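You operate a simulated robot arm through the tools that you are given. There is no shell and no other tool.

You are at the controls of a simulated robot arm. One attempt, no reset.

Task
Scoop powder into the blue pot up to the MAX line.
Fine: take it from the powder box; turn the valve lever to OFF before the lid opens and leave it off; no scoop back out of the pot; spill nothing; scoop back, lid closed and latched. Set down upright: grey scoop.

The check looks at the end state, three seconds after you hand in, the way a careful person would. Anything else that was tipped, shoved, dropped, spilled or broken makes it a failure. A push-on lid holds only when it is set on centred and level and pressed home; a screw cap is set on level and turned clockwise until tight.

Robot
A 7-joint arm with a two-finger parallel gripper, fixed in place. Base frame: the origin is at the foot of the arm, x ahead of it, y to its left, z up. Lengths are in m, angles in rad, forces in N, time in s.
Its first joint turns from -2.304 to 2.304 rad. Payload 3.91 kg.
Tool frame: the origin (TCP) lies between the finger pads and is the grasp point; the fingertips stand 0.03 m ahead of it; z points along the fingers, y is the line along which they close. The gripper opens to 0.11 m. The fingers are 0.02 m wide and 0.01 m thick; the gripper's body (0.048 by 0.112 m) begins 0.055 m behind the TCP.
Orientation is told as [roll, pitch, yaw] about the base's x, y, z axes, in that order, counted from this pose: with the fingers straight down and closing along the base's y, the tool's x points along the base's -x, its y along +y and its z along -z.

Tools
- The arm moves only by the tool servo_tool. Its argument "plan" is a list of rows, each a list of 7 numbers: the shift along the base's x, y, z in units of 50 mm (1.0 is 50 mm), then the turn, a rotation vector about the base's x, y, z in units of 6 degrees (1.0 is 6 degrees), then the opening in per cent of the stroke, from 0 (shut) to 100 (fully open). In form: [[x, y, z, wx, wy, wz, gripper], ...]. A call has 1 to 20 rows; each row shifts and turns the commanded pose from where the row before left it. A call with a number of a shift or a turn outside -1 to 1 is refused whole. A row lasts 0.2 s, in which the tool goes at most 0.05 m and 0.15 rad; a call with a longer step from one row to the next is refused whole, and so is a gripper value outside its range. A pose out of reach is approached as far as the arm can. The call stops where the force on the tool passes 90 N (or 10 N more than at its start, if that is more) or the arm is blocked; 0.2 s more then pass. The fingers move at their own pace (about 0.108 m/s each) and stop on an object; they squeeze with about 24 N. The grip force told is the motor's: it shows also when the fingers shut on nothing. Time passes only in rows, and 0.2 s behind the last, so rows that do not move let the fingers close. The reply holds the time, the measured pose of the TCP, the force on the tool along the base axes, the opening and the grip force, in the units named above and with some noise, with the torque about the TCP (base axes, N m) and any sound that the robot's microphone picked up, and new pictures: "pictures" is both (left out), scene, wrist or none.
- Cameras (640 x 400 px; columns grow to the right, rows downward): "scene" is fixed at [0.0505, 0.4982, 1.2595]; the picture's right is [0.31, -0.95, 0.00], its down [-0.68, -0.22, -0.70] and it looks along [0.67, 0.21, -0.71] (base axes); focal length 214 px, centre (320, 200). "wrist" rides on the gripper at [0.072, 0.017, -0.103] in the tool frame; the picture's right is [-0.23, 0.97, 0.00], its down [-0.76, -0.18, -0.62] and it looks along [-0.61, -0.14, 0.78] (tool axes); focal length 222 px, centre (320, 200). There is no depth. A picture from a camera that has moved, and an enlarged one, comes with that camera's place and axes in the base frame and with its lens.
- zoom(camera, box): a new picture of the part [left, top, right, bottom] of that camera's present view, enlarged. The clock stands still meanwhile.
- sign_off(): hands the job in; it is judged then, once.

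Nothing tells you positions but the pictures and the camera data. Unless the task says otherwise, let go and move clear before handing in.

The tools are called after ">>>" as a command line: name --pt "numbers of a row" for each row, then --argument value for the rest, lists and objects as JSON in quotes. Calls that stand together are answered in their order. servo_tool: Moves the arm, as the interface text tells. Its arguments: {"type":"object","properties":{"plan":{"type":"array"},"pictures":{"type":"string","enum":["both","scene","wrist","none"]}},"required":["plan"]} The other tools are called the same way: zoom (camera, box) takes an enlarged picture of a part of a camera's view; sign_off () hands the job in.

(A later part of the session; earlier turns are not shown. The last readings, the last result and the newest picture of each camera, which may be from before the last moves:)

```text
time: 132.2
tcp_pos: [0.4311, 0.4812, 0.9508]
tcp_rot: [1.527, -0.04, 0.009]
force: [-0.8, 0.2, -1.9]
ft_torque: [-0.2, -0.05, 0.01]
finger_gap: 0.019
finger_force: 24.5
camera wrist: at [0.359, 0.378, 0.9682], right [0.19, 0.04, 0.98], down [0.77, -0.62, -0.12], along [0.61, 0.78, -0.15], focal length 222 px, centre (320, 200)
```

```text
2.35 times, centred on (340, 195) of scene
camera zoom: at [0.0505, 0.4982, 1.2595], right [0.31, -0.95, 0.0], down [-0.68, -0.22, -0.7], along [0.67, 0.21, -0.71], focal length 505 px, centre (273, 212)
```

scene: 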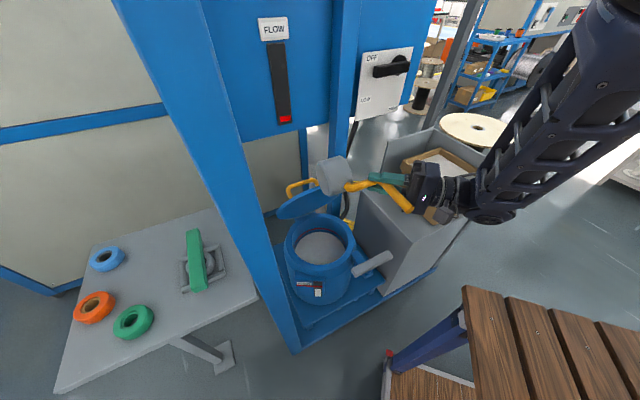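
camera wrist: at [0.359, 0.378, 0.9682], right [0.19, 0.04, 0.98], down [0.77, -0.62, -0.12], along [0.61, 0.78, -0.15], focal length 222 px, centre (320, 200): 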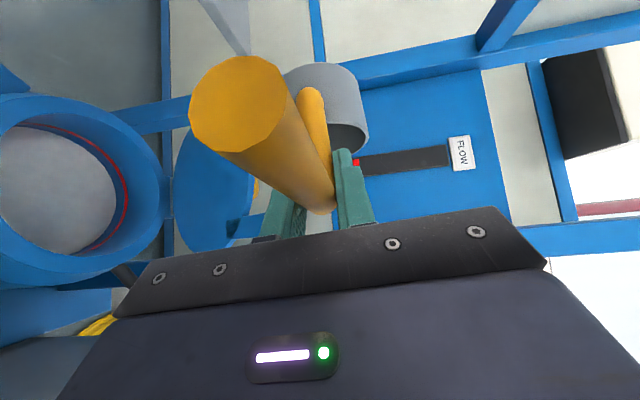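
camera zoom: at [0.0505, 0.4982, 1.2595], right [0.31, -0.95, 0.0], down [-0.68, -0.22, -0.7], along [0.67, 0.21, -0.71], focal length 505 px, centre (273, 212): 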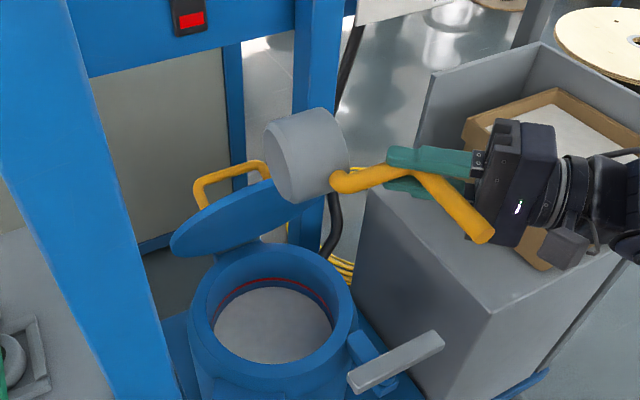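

No slip at all this time. I'll continue to about 118° and lower to pouring height.

>>> servo_tool --pt "0 0 0 1 0.855 0 0" --pt "0 0 0 1 0.855 0 0" --pt "0 0 0 1 0.855 0 0" --pt "0 0 0 1 0.855 0 0" --pt "0 0.3 -0.7 0 0 0 0" --pt "0 0.3 -0.7 0 0 0 0" --pt "0 0.3 -0.7 0 0 0 0" --pt "0 0 -0.7 0 0 0 0" --pt "0 0 0 0 0 0 0" --pictures "both"

>>> zoom --camera "scene" --box '[260, 140, 420, 310]'

```text
time: 134.2
tcp_pos: [0.4383, 0.5934, 0.8551]
tcp_rot: [1.954, 0.306, 0.061]
force: [-0.3, -0.7, -1.7]
ft_torque: [-0.14, 0.01, -0.01]
finger_gap: 0.0189
finger_force: 23.9
out of reach, approached as far as the arm can: row 3, 4, 5, 6, 8
camera wrist: at [0.3694, 0.4863, 0.8546], right [0.51, -0.33, 0.79], down [0.64, -0.47, -0.61], along [0.58, 0.82, -0.03], focal length 222 px, centre (320, 200)
```

scene: 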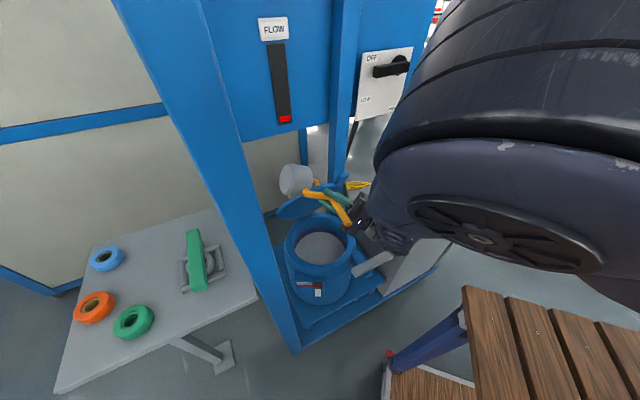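
wrist: 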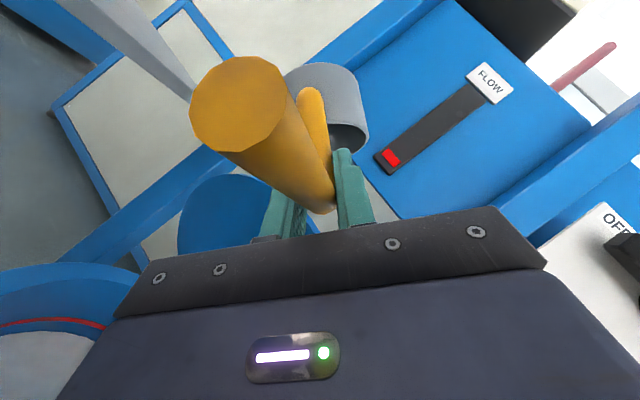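

```text
2.35 times, centred on (340, 225) of scene
camera zoom: at [0.0505, 0.4982, 1.2595], right [0.31, -0.95, 0.0], down [-0.68, -0.22, -0.7], along [0.67, 0.21, -0.71], focal length 505 px, centre (273, 141)
```

zoom: 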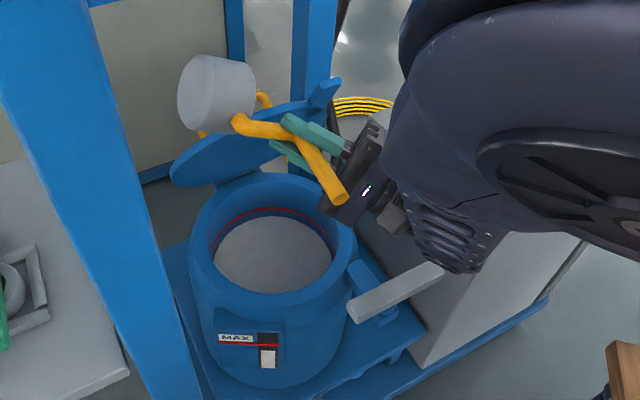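

At 118° the reach limit pushes the tool outward. I'll back the roll off to about 103° and see whether the pouring position over the pot front is reached.

>>> servo_tool --pt "0 -0.3 0.2 -1 -0.8 0 0" --pt "0 -0.4 0 -0.9 -0.72 0 0" --pt "0 -0.5 -0.3 0 0 0 0" --pt "0 0 -0.6 0 0 0 0" --pt "0 0 0 0 0 0 0" --pictures "both"

>>> zoom --camera "scene" --box '[260, 140, 420, 310]'

```text
time: 135.4
tcp_pos: [0.4388, 0.5327, 0.8197]
tcp_rot: [1.746, 0.154, 0.019]
force: [0.3, 0.9, -1.9]
ft_torque: [-0.17, -0.04, 0.0]
finger_gap: 0.0188
finger_force: 23.6
camera wrist: at [0.3685, 0.4275, 0.829], right [0.38, -0.16, 0.91], down [0.72, -0.57, -0.4], along [0.58, 0.81, -0.1], focal length 222 px, centre (320, 200)
```

scene: 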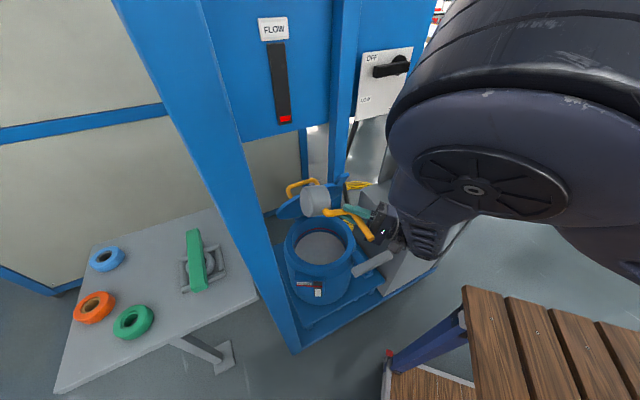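
wrist: 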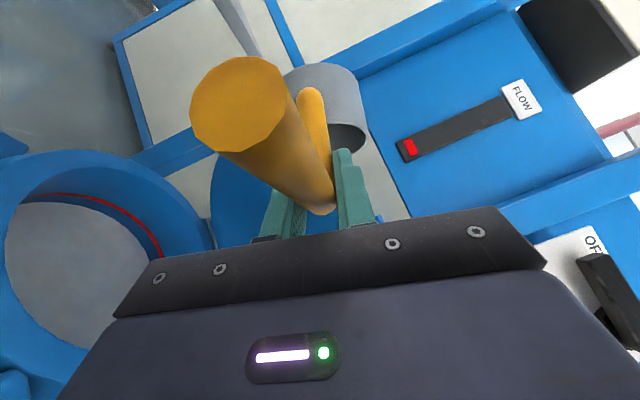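

```text
2.35 times, centred on (340, 225) of scene
camera zoom: at [0.0505, 0.4982, 1.2595], right [0.31, -0.95, 0.0], down [-0.68, -0.22, -0.7], along [0.67, 0.21, -0.71], focal length 505 px, centre (273, 141)
```

zoom: 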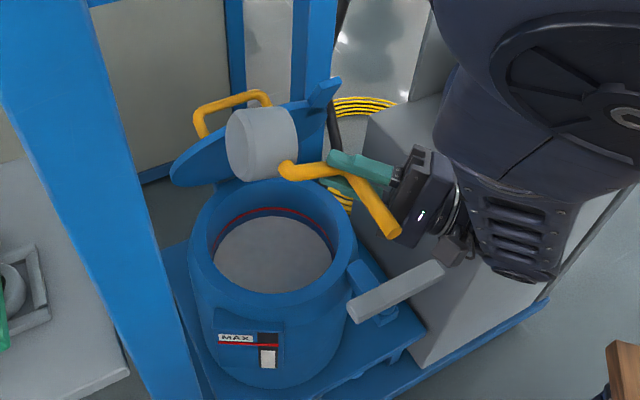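

At 103° roll the tool reaches (0.439, 0.533, 0.82) with the lip over the pot centre, and no slip. Now back upright and over to the box for a real scoop.

>>> servo_tool --pt "0 -0.1 0.5 -1 -0.82 0 0" --pt "0 -0.2 0.5 -1 -0.82 0 0" --pt "0.1 -0.3 0.5 -1 -0.82 0 0" --pt "0.25 -0.35 0.4 -1 -0.82 0 0" --pt "0.25 -0.35 0.3 -1 -0.82 0 0" --pt "0.25 -0.35 0.2 -1 -0.82 0 0" --pt "0.25 -0.35 0.2 -1 -0.82 0 0" --pt "0.3 -0.35 0 -1 -0.82 0 0" --pt "0.3 -0.35 0 -1 -0.82 0 0" --pt "0.3 -0.35 0 -1 -0.82 0 0" --pt "0.3 -0.35 0 -1 -0.82 0 0" --pt "0.3 -0.35 0 -1 -0.82 0 0" --pt "0.3 -0.35 0 -1 -0.82 0 0" --pt "0 0 0 0 0 0 0" --pictures "both"

```text
time: 138.4
tcp_pos: [0.5849, 0.3296, 0.9508]
tcp_rot: [0.057, -0.682, 0.642]
force: [-0.1, -0.8, -2.2]
ft_torque: [-0.07, 0.07, 0.0]
finger_gap: 0.019
finger_force: 24.3
camera wrist: at [0.4813, 0.2661, 0.9851], right [-0.47, 0.86, 0.19], down [0.29, -0.05, 0.96], along [0.83, 0.5, -0.23], focal length 222 px, centre (320, 200)
```

scene: 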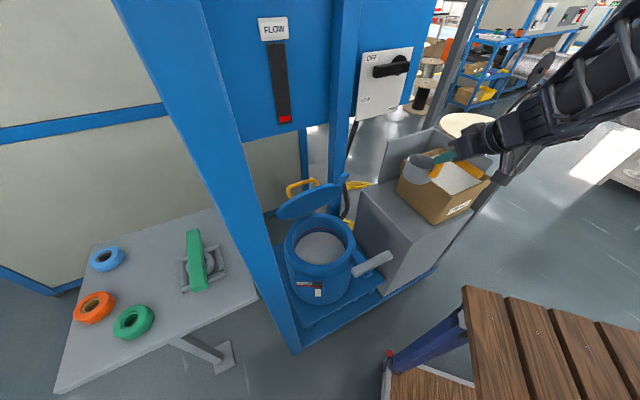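
wrist: 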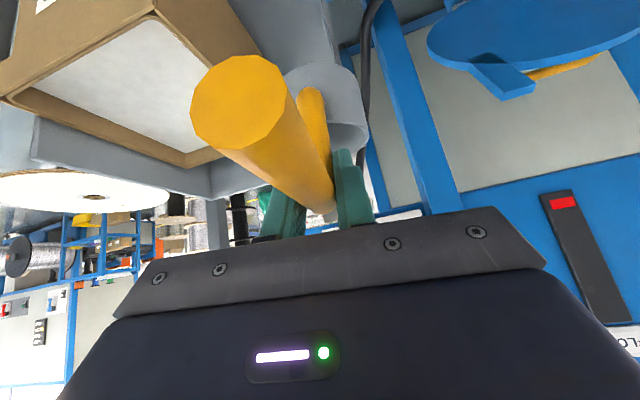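

Now over to the box centre with the cup pitched nose-down about 25° for digging.

>>> servo_tool --pt "0.7 -0.39 0 -0.44 -0.33 0 0" --pt "0.7 -0.39 0 -0.75 1 0 0" --pt "0.7 -0.39 0 -0.75 1 0 0" --pt "0.7 -0.39 0 -0.75 1 0 0" --pt "0.7 -0.38 0 -0.25 0.33 0 0" --pt "0 0 0 0 0 0 0" --pictures "both"

>>> zoom --camera "wrist" --box '[160, 0, 480, 240]'

>>> zoom --camera "scene" --box '[390, 70, 510, 220]'

```text
time: 139.8
tcp_pos: [0.7606, 0.2315, 0.9504]
tcp_rot: [0.003, -0.242, 0.68]
force: [0.1, 0.1, -1.5]
ft_torque: [-0.04, 0.03, -0.01]
finger_gap: 0.0189
finger_force: 23.8
camera wrist: at [0.6761, 0.1842, 1.0324], right [-0.44, 0.9, 0.06], down [0.57, 0.23, 0.79], along [0.69, 0.38, -0.61], focal length 222 px, centre (320, 200)
```

scene: 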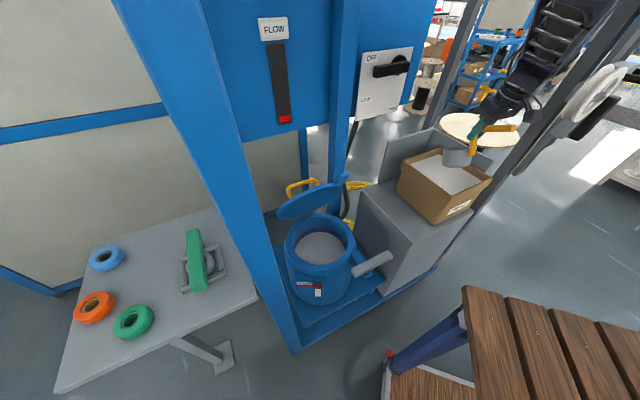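
wrist: 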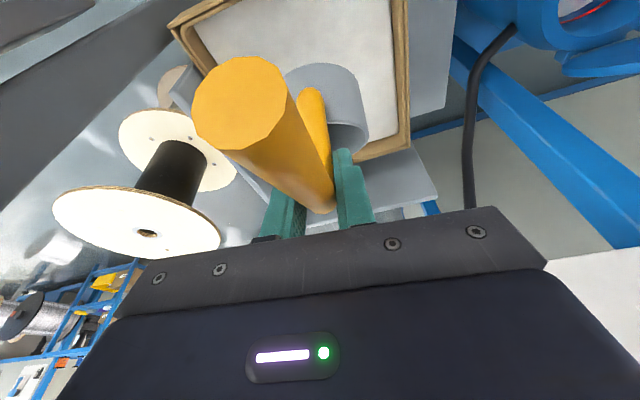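

```text
1.67 times, centred on (320, 120) of wrist
camera zoom: at [0.6761, 0.1842, 1.0324], right [-0.44, 0.9, 0.06], down [0.57, 0.23, 0.79], along [0.69, 0.38, -0.61], focal length 370 px, centre (320, 333)
```

zoom: 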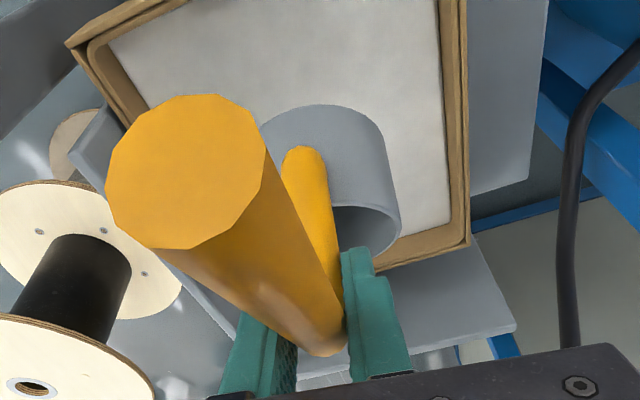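

```text
2.67 times, centred on (450, 145) of scene
camera zoom: at [0.0505, 0.4982, 1.2595], right [0.31, -0.95, 0.0], down [-0.68, -0.22, -0.7], along [0.67, 0.21, -0.71], focal length 572 px, centre (-27, 347)
```

zoom: 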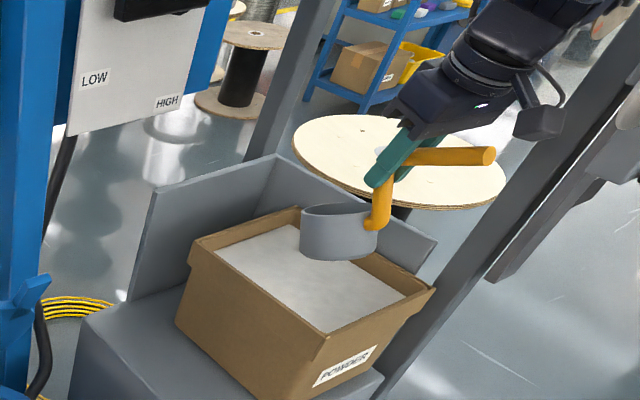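

The cup is nicely centred over the powder. I'll lower in stages, watching the force.

>>> servo_tool --pt "0 0 -0.8 0 0 0 0" --pt "0 0 -0.7 0 0 0 0" --pt "0 0 -0.3 0 0 0 0" --pt "0 0 0 0 0 0 0" --pictures "none"

>>> zoom --camera "scene" --box '[390, 100, 510, 230]'

>>> zoom --camera "wrist" --box '[160, 0, 480, 240]'

```text
time: 140.8
tcp_pos: [0.761, 0.2325, 0.8591]
tcp_rot: [0.002, -0.244, 0.68]
force: [0.3, -0.5, -1.7]
ft_torque: [-0.01, 0.02, -0.01]
finger_gap: 0.0188
finger_force: 24.1
```

```text
3.08 times, centred on (450, 165) of scene
camera zoom: at [0.0505, 0.4982, 1.2595], right [0.31, -0.95, 0.0], down [-0.68, -0.22, -0.7], along [0.67, 0.21, -0.71], focal length 660 px, centre (-80, 308)
```

zoom: 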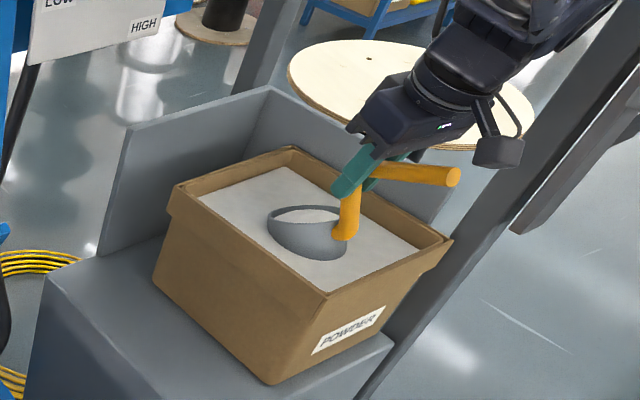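

```text
1.67 times, centred on (320, 120) of wrist
camera zoom: at [0.6768, 0.1844, 0.9424], right [-0.44, 0.9, 0.06], down [0.57, 0.23, 0.79], along [0.69, 0.38, -0.61], focal length 370 px, centre (320, 333)
```

zoom: 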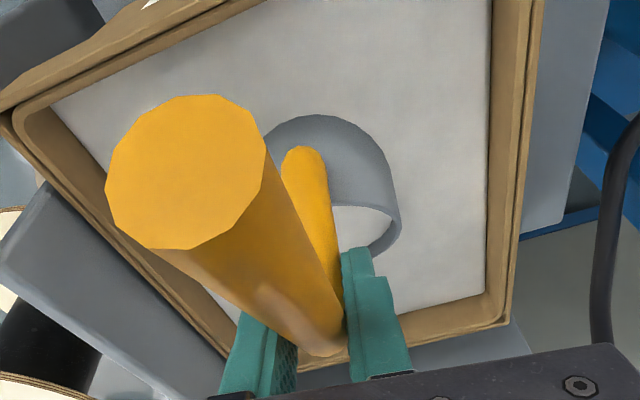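

The powder is soft (no resistance) and already showing inside the cup. I'll go deeper, level the cup while submerged, then lift straight up.

>>> servo_tool --pt "0 0 -0.45 0 0 0 0" --pt "0 0 -0.45 0 0 0 0" --pt "0 0 0 0.786 -0.971 0 0" --pt "0 0 0 0.786 -0.971 0 0" --pt "0 0 0 0.786 -0.971 0 0" --pt "0 0 0 0.26 -0.32 0 0" --pt "0 0 0 0 0 0 0" --pictures "none"

>>> zoom --camera "scene" --box '[390, 100, 510, 230]'

>>> zoom --camera "wrist" --box '[160, 0, 480, 240]'

```text
time: 142.4
tcp_pos: [0.7593, 0.2315, 0.8152]
tcp_rot: [0.003, -0.68, 0.679]
force: [-0.2, -0.5, -2.3]
ft_torque: [-0.1, 0.08, 0.01]
finger_gap: 0.0189
finger_force: 24.6
```

```text
3.08 times, centred on (450, 165) of scene
camera zoom: at [0.0505, 0.4982, 1.2595], right [0.31, -0.95, 0.0], down [-0.68, -0.22, -0.7], along [0.67, 0.21, -0.71], focal length 660 px, centre (-80, 308)
```

zoom: 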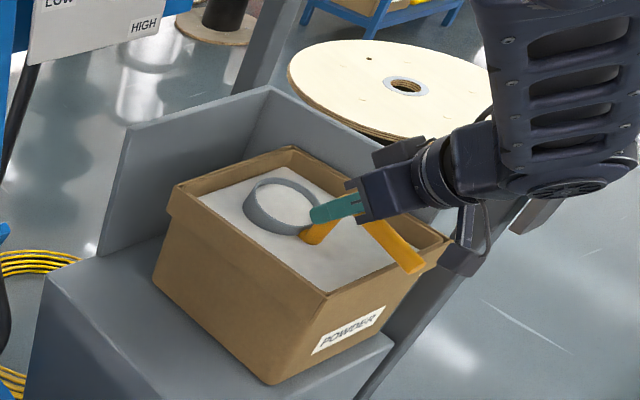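

```text
1.67 times, centred on (320, 120) of wrist
camera zoom: at [0.6546, 0.1685, 0.8502], right [-0.47, 0.87, 0.15], down [0.27, -0.01, 0.96], along [0.84, 0.5, -0.23], focal length 370 px, centre (320, 333)
```

zoom: 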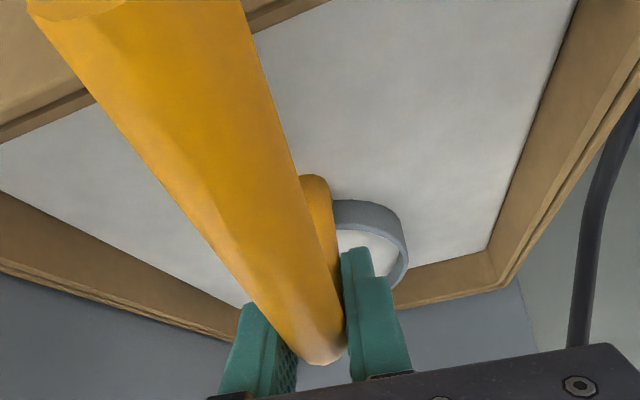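

The bar's position in the wrist view has shifted, so the scoop may have turned a little in the grip. I'll zoom in before lifting.

>>> zoom --camera "scene" --box '[430, 120, 500, 190]'

>>> zoom --camera "wrist" --box '[0, 0, 640, 400]'

```text
5.71 times, centred on (465, 155) of scene
camera zoom: at [0.0505, 0.4982, 1.2595], right [0.31, -0.95, 0.0], down [-0.68, -0.22, -0.7], along [0.67, 0.21, -0.71], focal length 1226 px, centre (-509, 457)
```

zoom: 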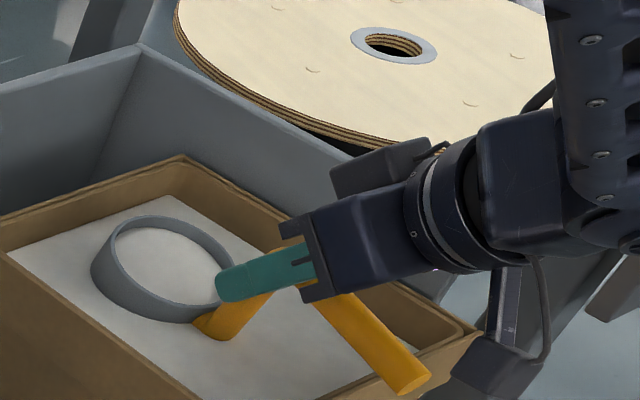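

```text
1.00 times, centred on (320, 200) of wrist (not enlarged: the box is as wide or as high as the picture)
camera zoom: at [0.6546, 0.1685, 0.8502], right [-0.47, 0.87, 0.15], down [0.27, -0.01, 0.96], along [0.84, 0.5, -0.23], focal length 222 px, centre (320, 200)
```

zoom: 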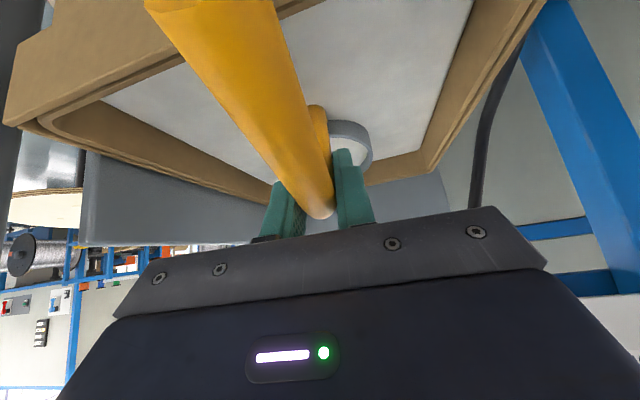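

The scoop is still level and firmly held; the bar end just sits very near the lens, so small shifts look big. The cup is only about half submerged, so I'll dip the nose 12°, sink the rim below the surface, then lift.

>>> servo_tool --pt "0 0 0 -0.786 0.971 0 0" --pt "0 0 -0.2 -0.55 0.68 0 0" --pt "0 0 -0.2 0 0 0 0" --pt "0 0 0 0 0 0 0" --pictures "none"

>>> zoom --camera "scene" --box '[430, 120, 500, 190]'

```text
time: 143.4
tcp_pos: [0.761, 0.2303, 0.7977]
tcp_rot: [0.004, -0.461, 0.677]
force: [-2.8, -2.7, 21.3]
ft_torque: [-0.05, -0.09, -0.03]
finger_gap: 0.0189
finger_force: 24.0
```

```text
5.71 times, centred on (465, 155) of scene
camera zoom: at [0.0505, 0.4982, 1.2595], right [0.31, -0.95, 0.0], down [-0.68, -0.22, -0.7], along [0.67, 0.21, -0.71], focal length 1226 px, centre (-509, 457)
```

zoom: 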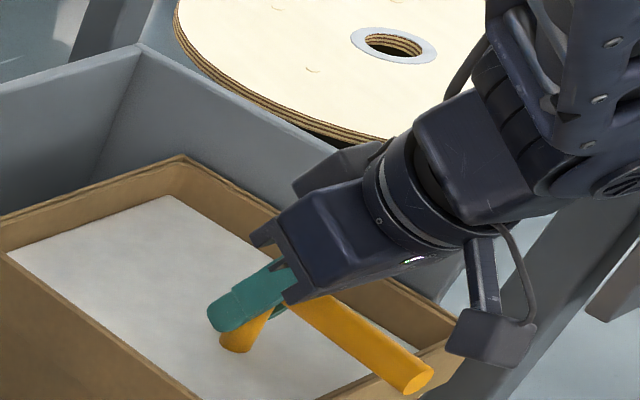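

Fully submerged, with a light contact (21 N), probably the bar on the box rim. I'll lift straight up now.

>>> servo_tool --pt "0 0 0.3 0 0 0 0" --pt "0 0 0.4 0 0 0 0" --pt "0 0 0.5 0.4 -0.5 0 0" --pt "0 0 0.6 0.2 -0.25 0 0" --pt "0 0 0.7 0 0 0 0" --pt "0 0 0.7 0 0 0 0" --pt "0 0 0 0 0 0 0" --pictures "both"

>>> zoom --camera "scene" --box '[420, 70, 500, 150]'

>>> zoom --camera "scene" --box '[390, 120, 510, 240]'

>>> zoom --camera "wrist" --box '[160, 0, 480, 240]'

```text
time: 145.0
tcp_pos: [0.7646, 0.24, 0.9572]
tcp_rot: [-0.002, -0.561, 0.693]
force: [0.2, 0.9, -2.1]
ft_torque: [-0.06, 0.06, 0.0]
finger_gap: 0.0186
finger_force: 23.7
camera wrist: at [0.6636, 0.1795, 1.0064], right [-0.47, 0.87, 0.12], down [0.35, 0.06, 0.93], along [0.81, 0.48, -0.34], focal length 222 px, centre (320, 200)
```

scene: 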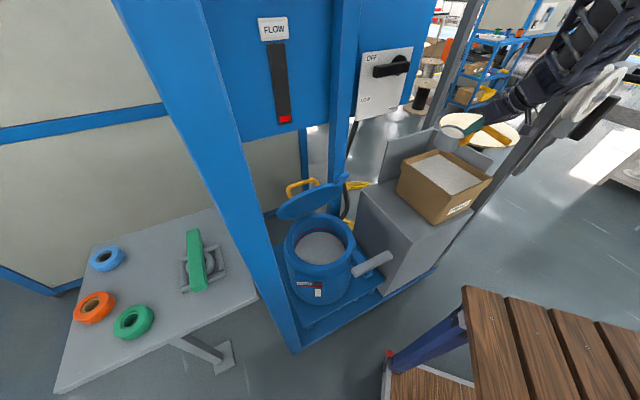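
wrist: 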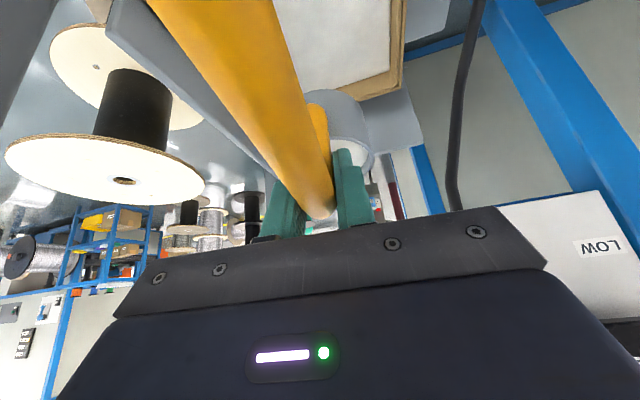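

```text
5.00 times, centred on (460, 110) of scene
camera zoom: at [0.0505, 0.4982, 1.2595], right [0.31, -0.95, 0.0], down [-0.68, -0.22, -0.7], along [0.67, 0.21, -0.71], focal length 1072 px, centre (-380, 650)
```

zoom: 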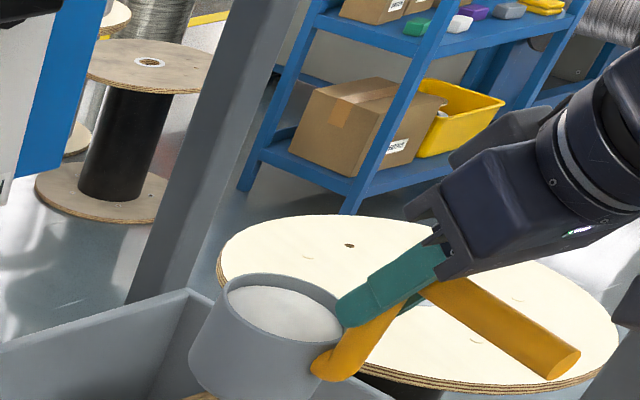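

```text
3.33 times, centred on (450, 180) of scene
camera zoom: at [0.0505, 0.4982, 1.2595], right [0.31, -0.95, 0.0], down [-0.68, -0.22, -0.7], along [0.67, 0.21, -0.71], focal length 715 px, centre (-113, 267)
```

zoom: 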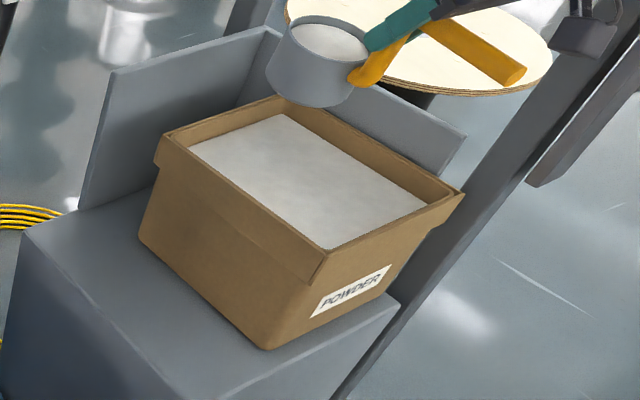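

```text
1.67 times, centred on (320, 120) of wrist
camera zoom: at [0.6636, 0.1795, 1.0064], right [-0.47, 0.87, 0.12], down [0.35, 0.06, 0.93], along [0.81, 0.48, -0.34], focal length 370 px, centre (320, 333)
```

zoom: 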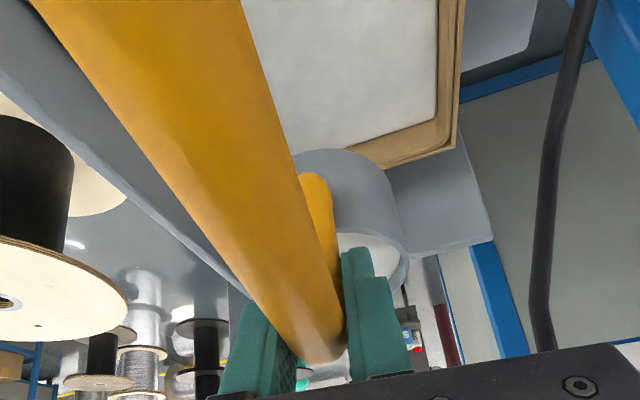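

The cup came up full of powder. I'll look closer at how level it is before moving it.

>>> zoom --camera "scene" --box '[432, 95, 502, 155]'

```text
6.67 times, centred on (467, 125) of scene
camera zoom: at [0.0505, 0.4982, 1.2595], right [0.31, -0.95, 0.0], down [-0.68, -0.22, -0.7], along [0.67, 0.21, -0.71], focal length 1430 px, centre (-660, 700)
```

zoom: 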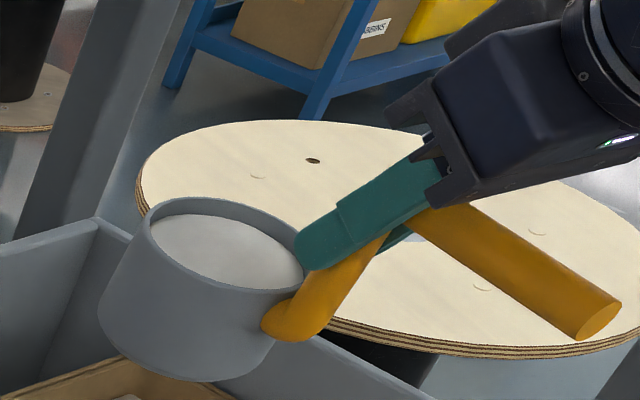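

The cup is full and within about 6° of level, with no spill. I'll trim the pitch and carry it over to the pot, staying high and level.

>>> servo_tool --pt "-0.5 0.4 0 -0.5 0.62 0 0" --pt "-0.72 0.62 0 0 0 0 0" --pt "-0.72 0.62 0 0 0 0 0" --pt "-0.72 0.62 0 0 0 0 0" --pt "-0.72 0.62 0 0 0 0 0" --pt "-0.72 0.62 0 0 0 0 0" --pt "-0.72 0.62 0 0 0 0 0" --pt "-0.72 0.62 0 0 0 0 0" --pt "-0.72 0.62 0 0 0 0 0" --pt "-0.26 0.49 0 0 0 0 0" --pt "0 0 0 0 0 0 0" --pictures "both"

>>> zoom --camera "scene" --box '[280, 110, 420, 250]'

```text
time: 147.4
tcp_pos: [0.4345, 0.5271, 0.9552]
tcp_rot: [0.001, -0.475, 0.68]
force: [-0.5, 0.3, -2.2]
ft_torque: [-0.05, 0.08, 0.01]
finger_gap: 0.0189
finger_force: 24.0
camera wrist: at [0.337, 0.4681, 1.0132], right [-0.45, 0.88, 0.11], down [0.42, 0.11, 0.9], along [0.79, 0.45, -0.42], focal length 222 px, centre (320, 200)
```

scene: 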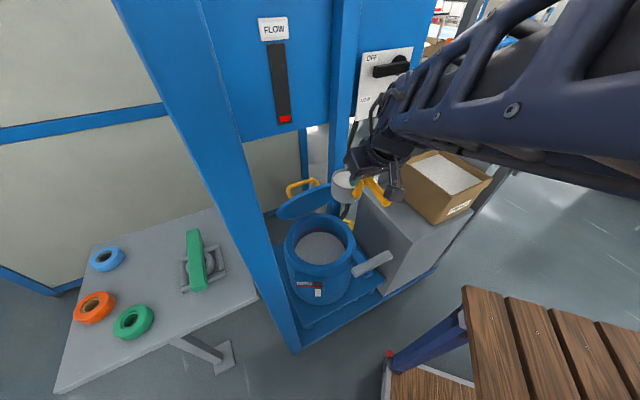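
wrist: 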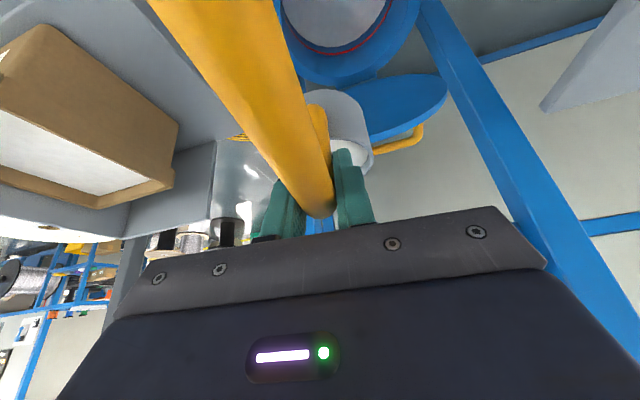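

```text
2.86 times, centred on (350, 180) of scene
camera zoom: at [0.0505, 0.4982, 1.2595], right [0.31, -0.95, 0.0], down [-0.68, -0.22, -0.7], along [0.67, 0.21, -0.71], focal length 613 px, centre (234, 257)
```

zoom: 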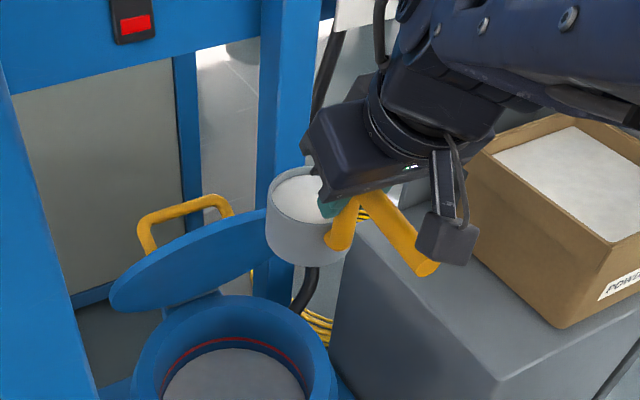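

Cup is still full and level above the pot's front half. Lowering to pouring height.

>>> servo_tool --pt "0.03 0.04 -0.8 0 0 0 0" --pt "0.03 0.04 -0.8 0 0 0 0" --pt "0.02 0.03 -0.8 0 0 0 0" --pt "0 0 -0.4 0 0 0 0" --pt "0 0 0 0 0 0 0" --pictures "both"

>>> zoom --camera "scene" --box '[260, 140, 420, 310]'

```text
time: 148.6
tcp_pos: [0.4369, 0.5303, 0.8162]
tcp_rot: [0.001, -0.474, 0.679]
force: [-0.8, -0.9, -1.3]
ft_torque: [-0.05, 0.08, -0.01]
finger_gap: 0.019
finger_force: 23.9
camera wrist: at [0.3399, 0.4731, 0.8745], right [-0.46, 0.88, 0.11], down [0.42, 0.11, 0.9], along [0.79, 0.45, -0.42], focal length 222 px, centre (320, 200)
```

scene: 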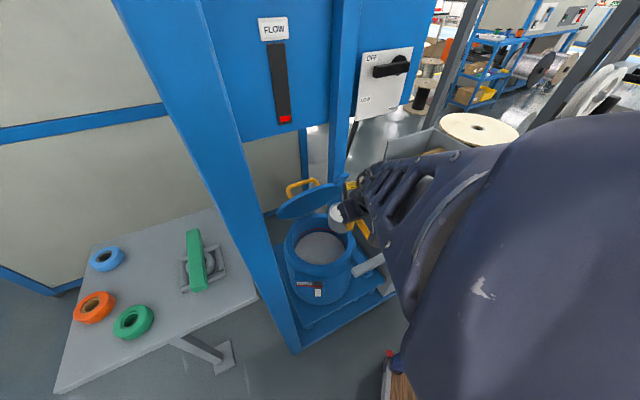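
wrist: 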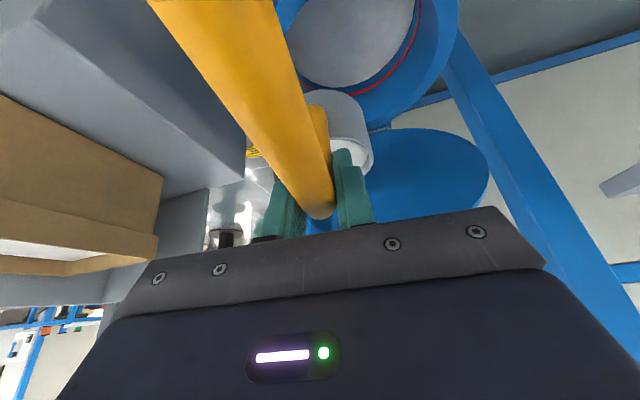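

```text
2.35 times, centred on (340, 225) of scene
camera zoom: at [0.0505, 0.4982, 1.2595], right [0.31, -0.95, 0.0], down [-0.68, -0.22, -0.7], along [0.67, 0.21, -0.71], focal length 505 px, centre (273, 141)
```

zoom: 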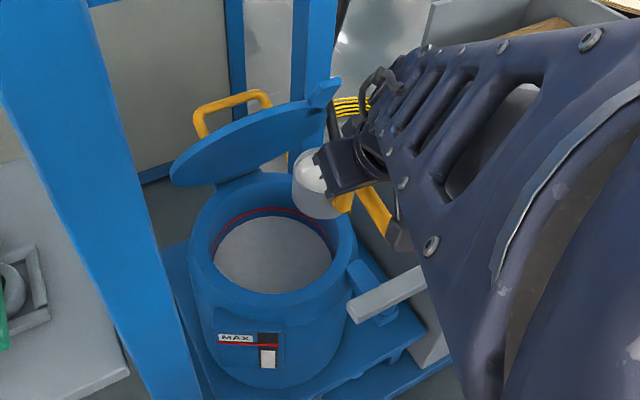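

The lip should be a bit further left over the opening, so I'll shift 2 cm and start rolling, checking midway.

>>> servo_tool --pt "-0.28 0.28 0 0 0 0 0" --pt "0 0 0 1 0.807 0 0" --pt "0 0 0 1 0.807 0 0" --pt "0 0 0 1 0.807 0 0" --pt "0 0 0 1 0.807 0 0" --pt "0 0 0 1 0.807 0 0" --pt "0 0 0 1 0.807 0 0" --pictures "both"

>>> zoom --camera "scene" --box '[270, 160, 390, 290]'

```text
time: 150.2
tcp_pos: [0.4227, 0.5434, 0.8159]
tcp_rot: [0.868, -0.322, 0.321]
force: [-0.4, -0.8, -1.1]
ft_torque: [-0.15, 0.0, 0.01]
finger_gap: 0.019
finger_force: 23.6
camera wrist: at [0.3551, 0.4494, 0.8684], right [-0.22, 0.59, 0.78], down [0.79, -0.36, 0.49], along [0.57, 0.72, -0.39], focal length 222 px, centre (320, 200)
```

scene: 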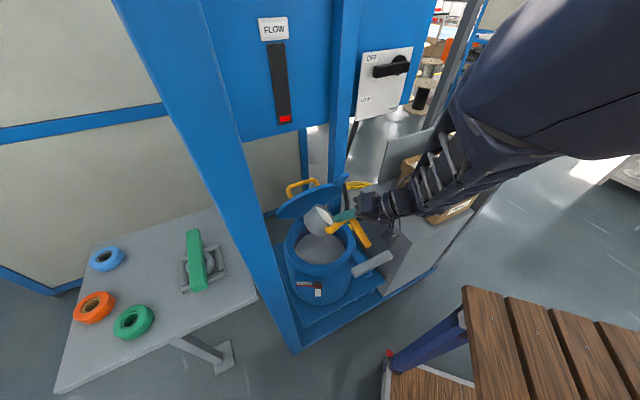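
wrist: 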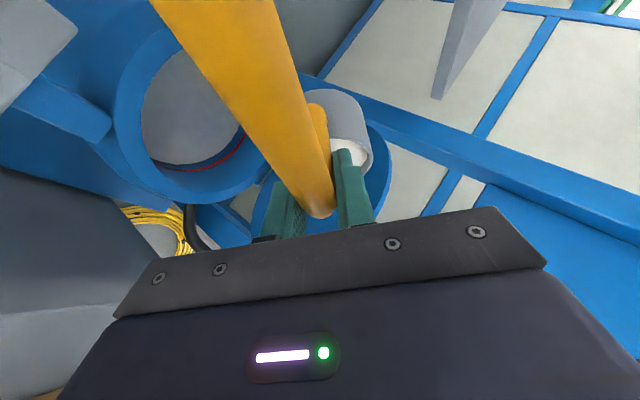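

```text
3.08 times, centred on (330, 225) of scene
camera zoom: at [0.0505, 0.4982, 1.2595], right [0.31, -0.95, 0.0], down [-0.68, -0.22, -0.7], along [0.67, 0.21, -0.71], focal length 660 px, centre (289, 123)
```

zoom: 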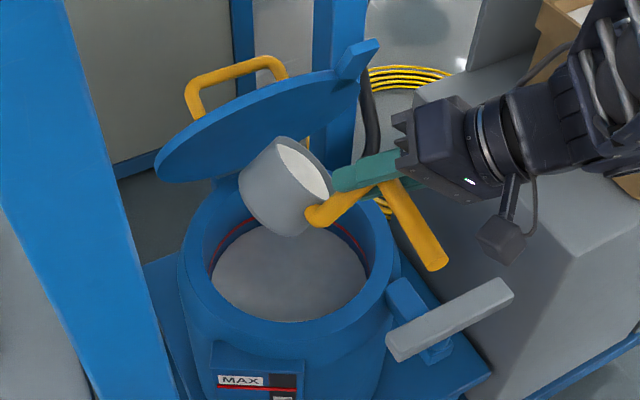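

At 46° the powder is still in the cup, with the mouth over the pot opening. Continuing the roll.

>>> servo_tool --pt "0 0 0 1 0.807 0 0" --pt "0 0 0 1 0.807 0 0" --pt "0 0 0 1 0.807 0 0" --pt "0 0 0 0 0 0 0" --pictures "none"

>>> zoom --camera "scene" --box '[270, 160, 390, 290]'

>>> servo_tool --pt "0 0 0 1 0.807 0 0" --pt "0 0 0 1 0.807 0 0" --pt "0 0 0 1 0.807 0 0" --pt "0 0 0 0 0 0 0" --pictures "none"

>>> zoom --camera "scene" --box '[270, 160, 390, 290]'

```text
time: 151.2
tcp_pos: [0.4228, 0.5444, 0.8152]
tcp_rot: [1.251, -0.16, 0.23]
force: [1.5, 0.2, -1.9]
ft_torque: [-0.18, -0.05, -0.04]
finger_gap: 0.019
finger_force: 24.2
```

```text
3.08 times, centred on (330, 225) of scene
camera zoom: at [0.0505, 0.4982, 1.2595], right [0.31, -0.95, 0.0], down [-0.68, -0.22, -0.7], along [0.67, 0.21, -0.71], focal length 660 px, centre (289, 123)
```

zoom: 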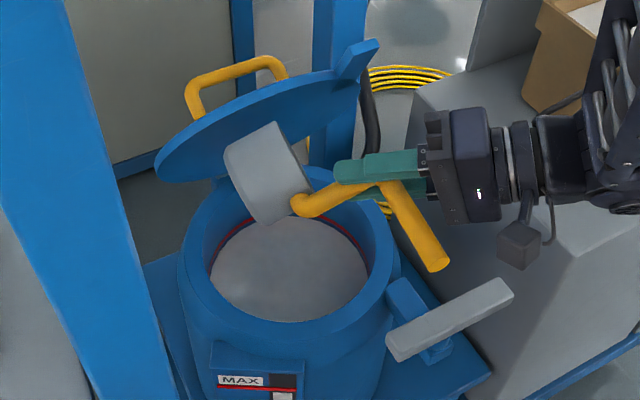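

```text
time: 152.2
tcp_pos: [0.4244, 0.5433, 0.8147]
tcp_rot: [1.612, 0.018, 0.204]
force: [0.3, 0.5, -2.1]
ft_torque: [-0.2, -0.02, 0.0]
finger_gap: 0.0186
finger_force: 24.0
```

```text
3.08 times, centred on (330, 225) of scene
camera zoom: at [0.0505, 0.4982, 1.2595], right [0.31, -0.95, 0.0], down [-0.68, -0.22, -0.7], along [0.67, 0.21, -0.71], focal length 660 px, centre (289, 123)
```

zoom: 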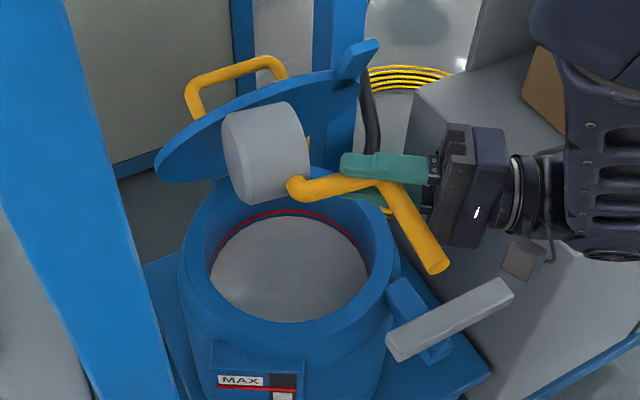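

>>> zoom --camera "scene" --box '[290, 195, 360, 305]'

>>> zoom --camera "wrist" --box '[0, 0, 480, 280]'

```text
3.64 times, centred on (325, 250) of scene
camera zoom: at [0.0505, 0.4982, 1.2595], right [0.31, -0.95, 0.0], down [-0.68, -0.22, -0.7], along [0.67, 0.21, -0.71], focal length 780 px, centre (302, 18)
```

zoom: 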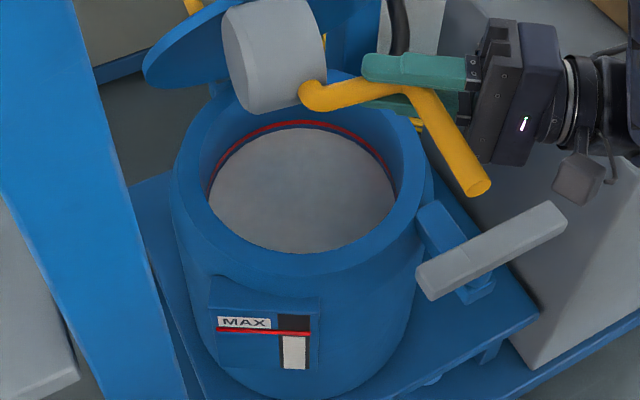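

```text
1.33 times, centred on (240, 140) of wrist
camera zoom: at [0.374, 0.4273, 0.8292], right [0.25, 0.01, 0.97], down [0.87, -0.45, -0.22], along [0.43, 0.89, -0.12], focal length 296 px, centre (427, 280)
```

zoom: 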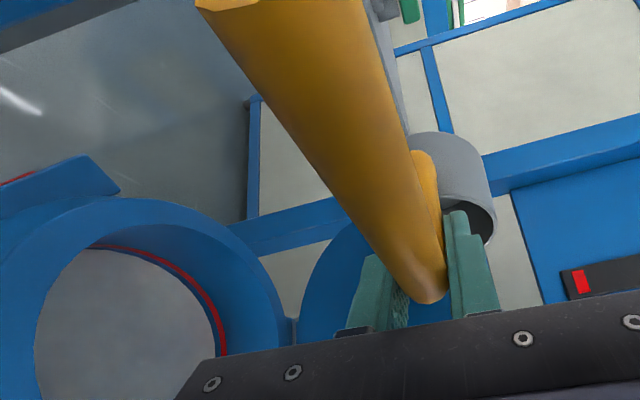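

The cup is empty now and the pot level has risen. I'll measure it in the level window and against the ring.

>>> zoom --camera "scene" --box '[295, 270, 335, 305]'

>>> zoom --camera "scene" --box '[290, 205, 360, 255]'

```text
11.43 times, centred on (315, 288) of scene
camera zoom: at [0.0505, 0.4982, 1.2595], right [0.31, -0.95, 0.0], down [-0.68, -0.22, -0.7], along [0.67, 0.21, -0.71], focal length 2451 px, centre (377, -800)
```

zoom: 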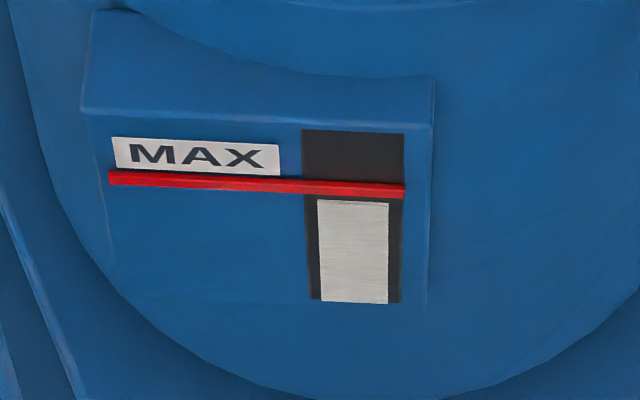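

```text
8.00 times, centred on (325, 230) of scene
camera zoom: at [0.0505, 0.4982, 1.2595], right [0.31, -0.95, 0.0], down [-0.68, -0.22, -0.7], along [0.67, 0.21, -0.71], focal length 1716 px, centre (280, -40)
```

zoom: 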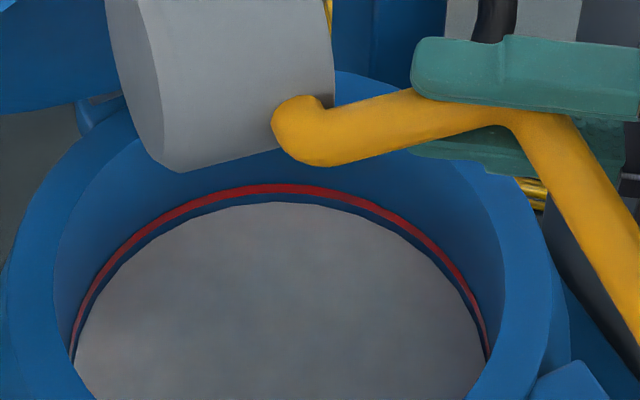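

One full scoop raised the level by about 58% of the gap; about 42% (roughly 10 mm) remains, so I need a second scoop about 70% full. I'll roll back upright and return to the box.

>>> servo_tool --pt "0 -0.1 0.4 -1 -0.807 0 0" --pt "0 -0.1 0.5 -1 -0.807 0 0" --pt "0 -0.2 0.5 -1 -0.807 0 0" --pt "0.1 -0.3 0.5 -1 -0.807 0 0" --pt "0.2 -0.3 0.4 -1 -0.807 0 0" --pt "0.25 -0.35 0.3 -1 -0.807 0 0" --pt "0.25 -0.35 0.2 -1 -0.807 0 0" --pt "0.3 -0.35 0 -1 -0.807 0 0" --pt "0.3 -0.35 0 -1 -0.807 0 0" --pt "0.3 -0.35 0 -1 -0.807 0 0" --pt "0.3 -0.35 0 -1 -0.807 0 0" --pt "0.3 -0.35 0 -1 -0.807 0 0" --pt "0 0 0 0 0 0 0" --pictures "both"

>>> zoom --camera "scene" --box '[380, 90, 480, 190]'

>>> zoom --camera "scene" --box '[285, 195, 365, 305]'

```text
time: 155.0
tcp_pos: [0.5372, 0.3698, 0.9544]
tcp_rot: [0.0, -0.475, 0.68]
force: [-0.2, 0.3, -2.3]
ft_torque: [-0.05, 0.09, 0.02]
finger_gap: 0.0187
finger_force: 24.1
camera wrist: at [0.4405, 0.3128, 1.0137], right [-0.45, 0.88, 0.1], down [0.42, 0.11, 0.9], along [0.79, 0.45, -0.42], focal length 222 px, centre (320, 200)
```

scene: 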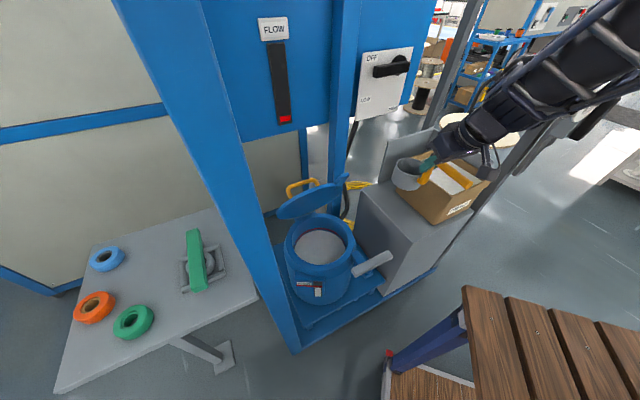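
wrist: 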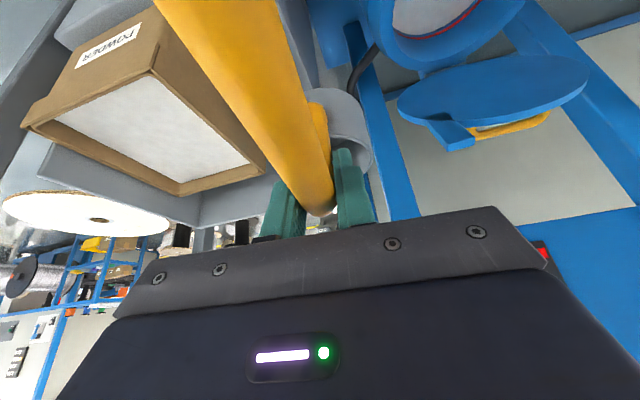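

```text
4.00 times, centred on (430, 140) of scene
camera zoom: at [0.0505, 0.4982, 1.2595], right [0.31, -0.95, 0.0], down [-0.68, -0.22, -0.7], along [0.67, 0.21, -0.71], focal length 858 px, centre (-120, 440)
```

zoom: 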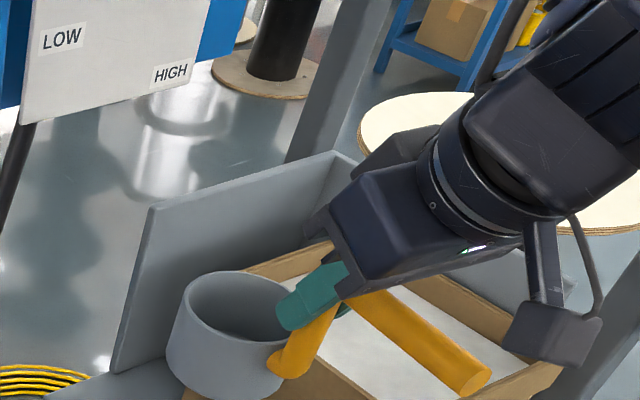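

```text
3.64 times, centred on (325, 250) of scene
camera zoom: at [0.0505, 0.4982, 1.2595], right [0.31, -0.95, 0.0], down [-0.68, -0.22, -0.7], along [0.67, 0.21, -0.71], focal length 780 px, centre (302, 18)
```

zoom: 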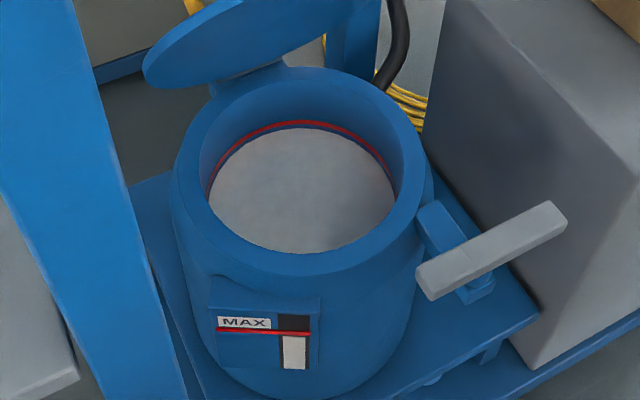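

No spill anywhere, and the cup is empty and level. Over to the box for a partial (about 70%) scoop with a nearly level dip.

>>> servo_tool --pt "0.677 -0.517 0 -0.42 0.52 0 0" --pt "0.677 -0.517 0 0 0 0 0" --pt "0.677 -0.517 0 0 0 0 0" --pt "0.677 -0.517 0 0 0 0 0" --pt "0.677 -0.517 0 0 0 0 0" --pt "0.677 -0.517 0 0 0 0 0" --pt "0 0 -0.8 0 0 0 0" --pt "0 0 -0.8 0 0 0 0" --pt "0 0 -0.6 0 0 0 0" --pt "0 0 0 0 0 0 0" --pictures "none"

>>> zoom --camera "scene" --box '[400, 110, 500, 210]'

```text
time: 157.2
tcp_pos: [0.7461, 0.2186, 0.8439]
tcp_rot: [-0.001, -0.405, 0.682]
force: [-0.4, 0.7, -1.3]
ft_torque: [-0.03, 0.08, -0.01]
finger_gap: 0.0188
finger_force: 23.3
```

```text
4.00 times, centred on (450, 160) of scene
camera zoom: at [0.0505, 0.4982, 1.2595], right [0.31, -0.95, 0.0], down [-0.68, -0.22, -0.7], along [0.67, 0.21, -0.71], focal length 858 px, centre (-200, 360)
```

zoom: 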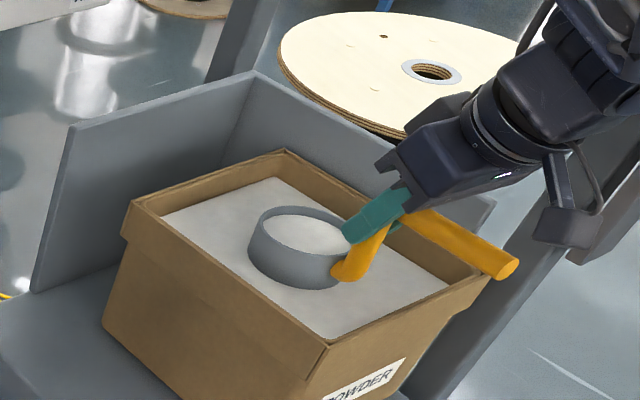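

Powder is already showing inside the cup. I'll zoom in to judge the fill before going deeper.

>>> zoom --camera "scene" --box '[455, 150, 490, 185]'

```text
11.43 times, centred on (472, 168) of scene
camera zoom: at [0.0505, 0.4982, 1.2595], right [0.31, -0.95, 0.0], down [-0.68, -0.22, -0.7], along [0.67, 0.21, -0.71], focal length 2451 px, centre (-1423, 571)
```

zoom: 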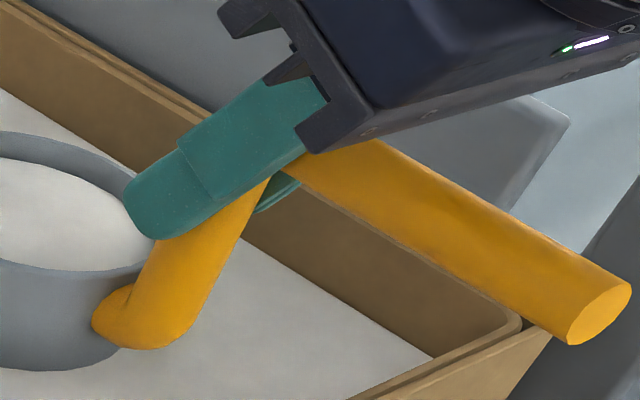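

>>> zoom --camera "scene" --box '[440, 155, 480, 190]'

```text
11.43 times, centred on (460, 172) of scene
camera zoom: at [0.0505, 0.4982, 1.2595], right [0.31, -0.95, 0.0], down [-0.68, -0.22, -0.7], along [0.67, 0.21, -0.71], focal length 2451 px, centre (-1280, 514)
```

zoom: 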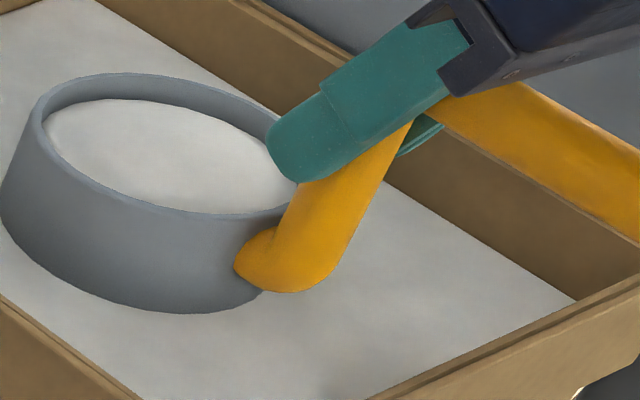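

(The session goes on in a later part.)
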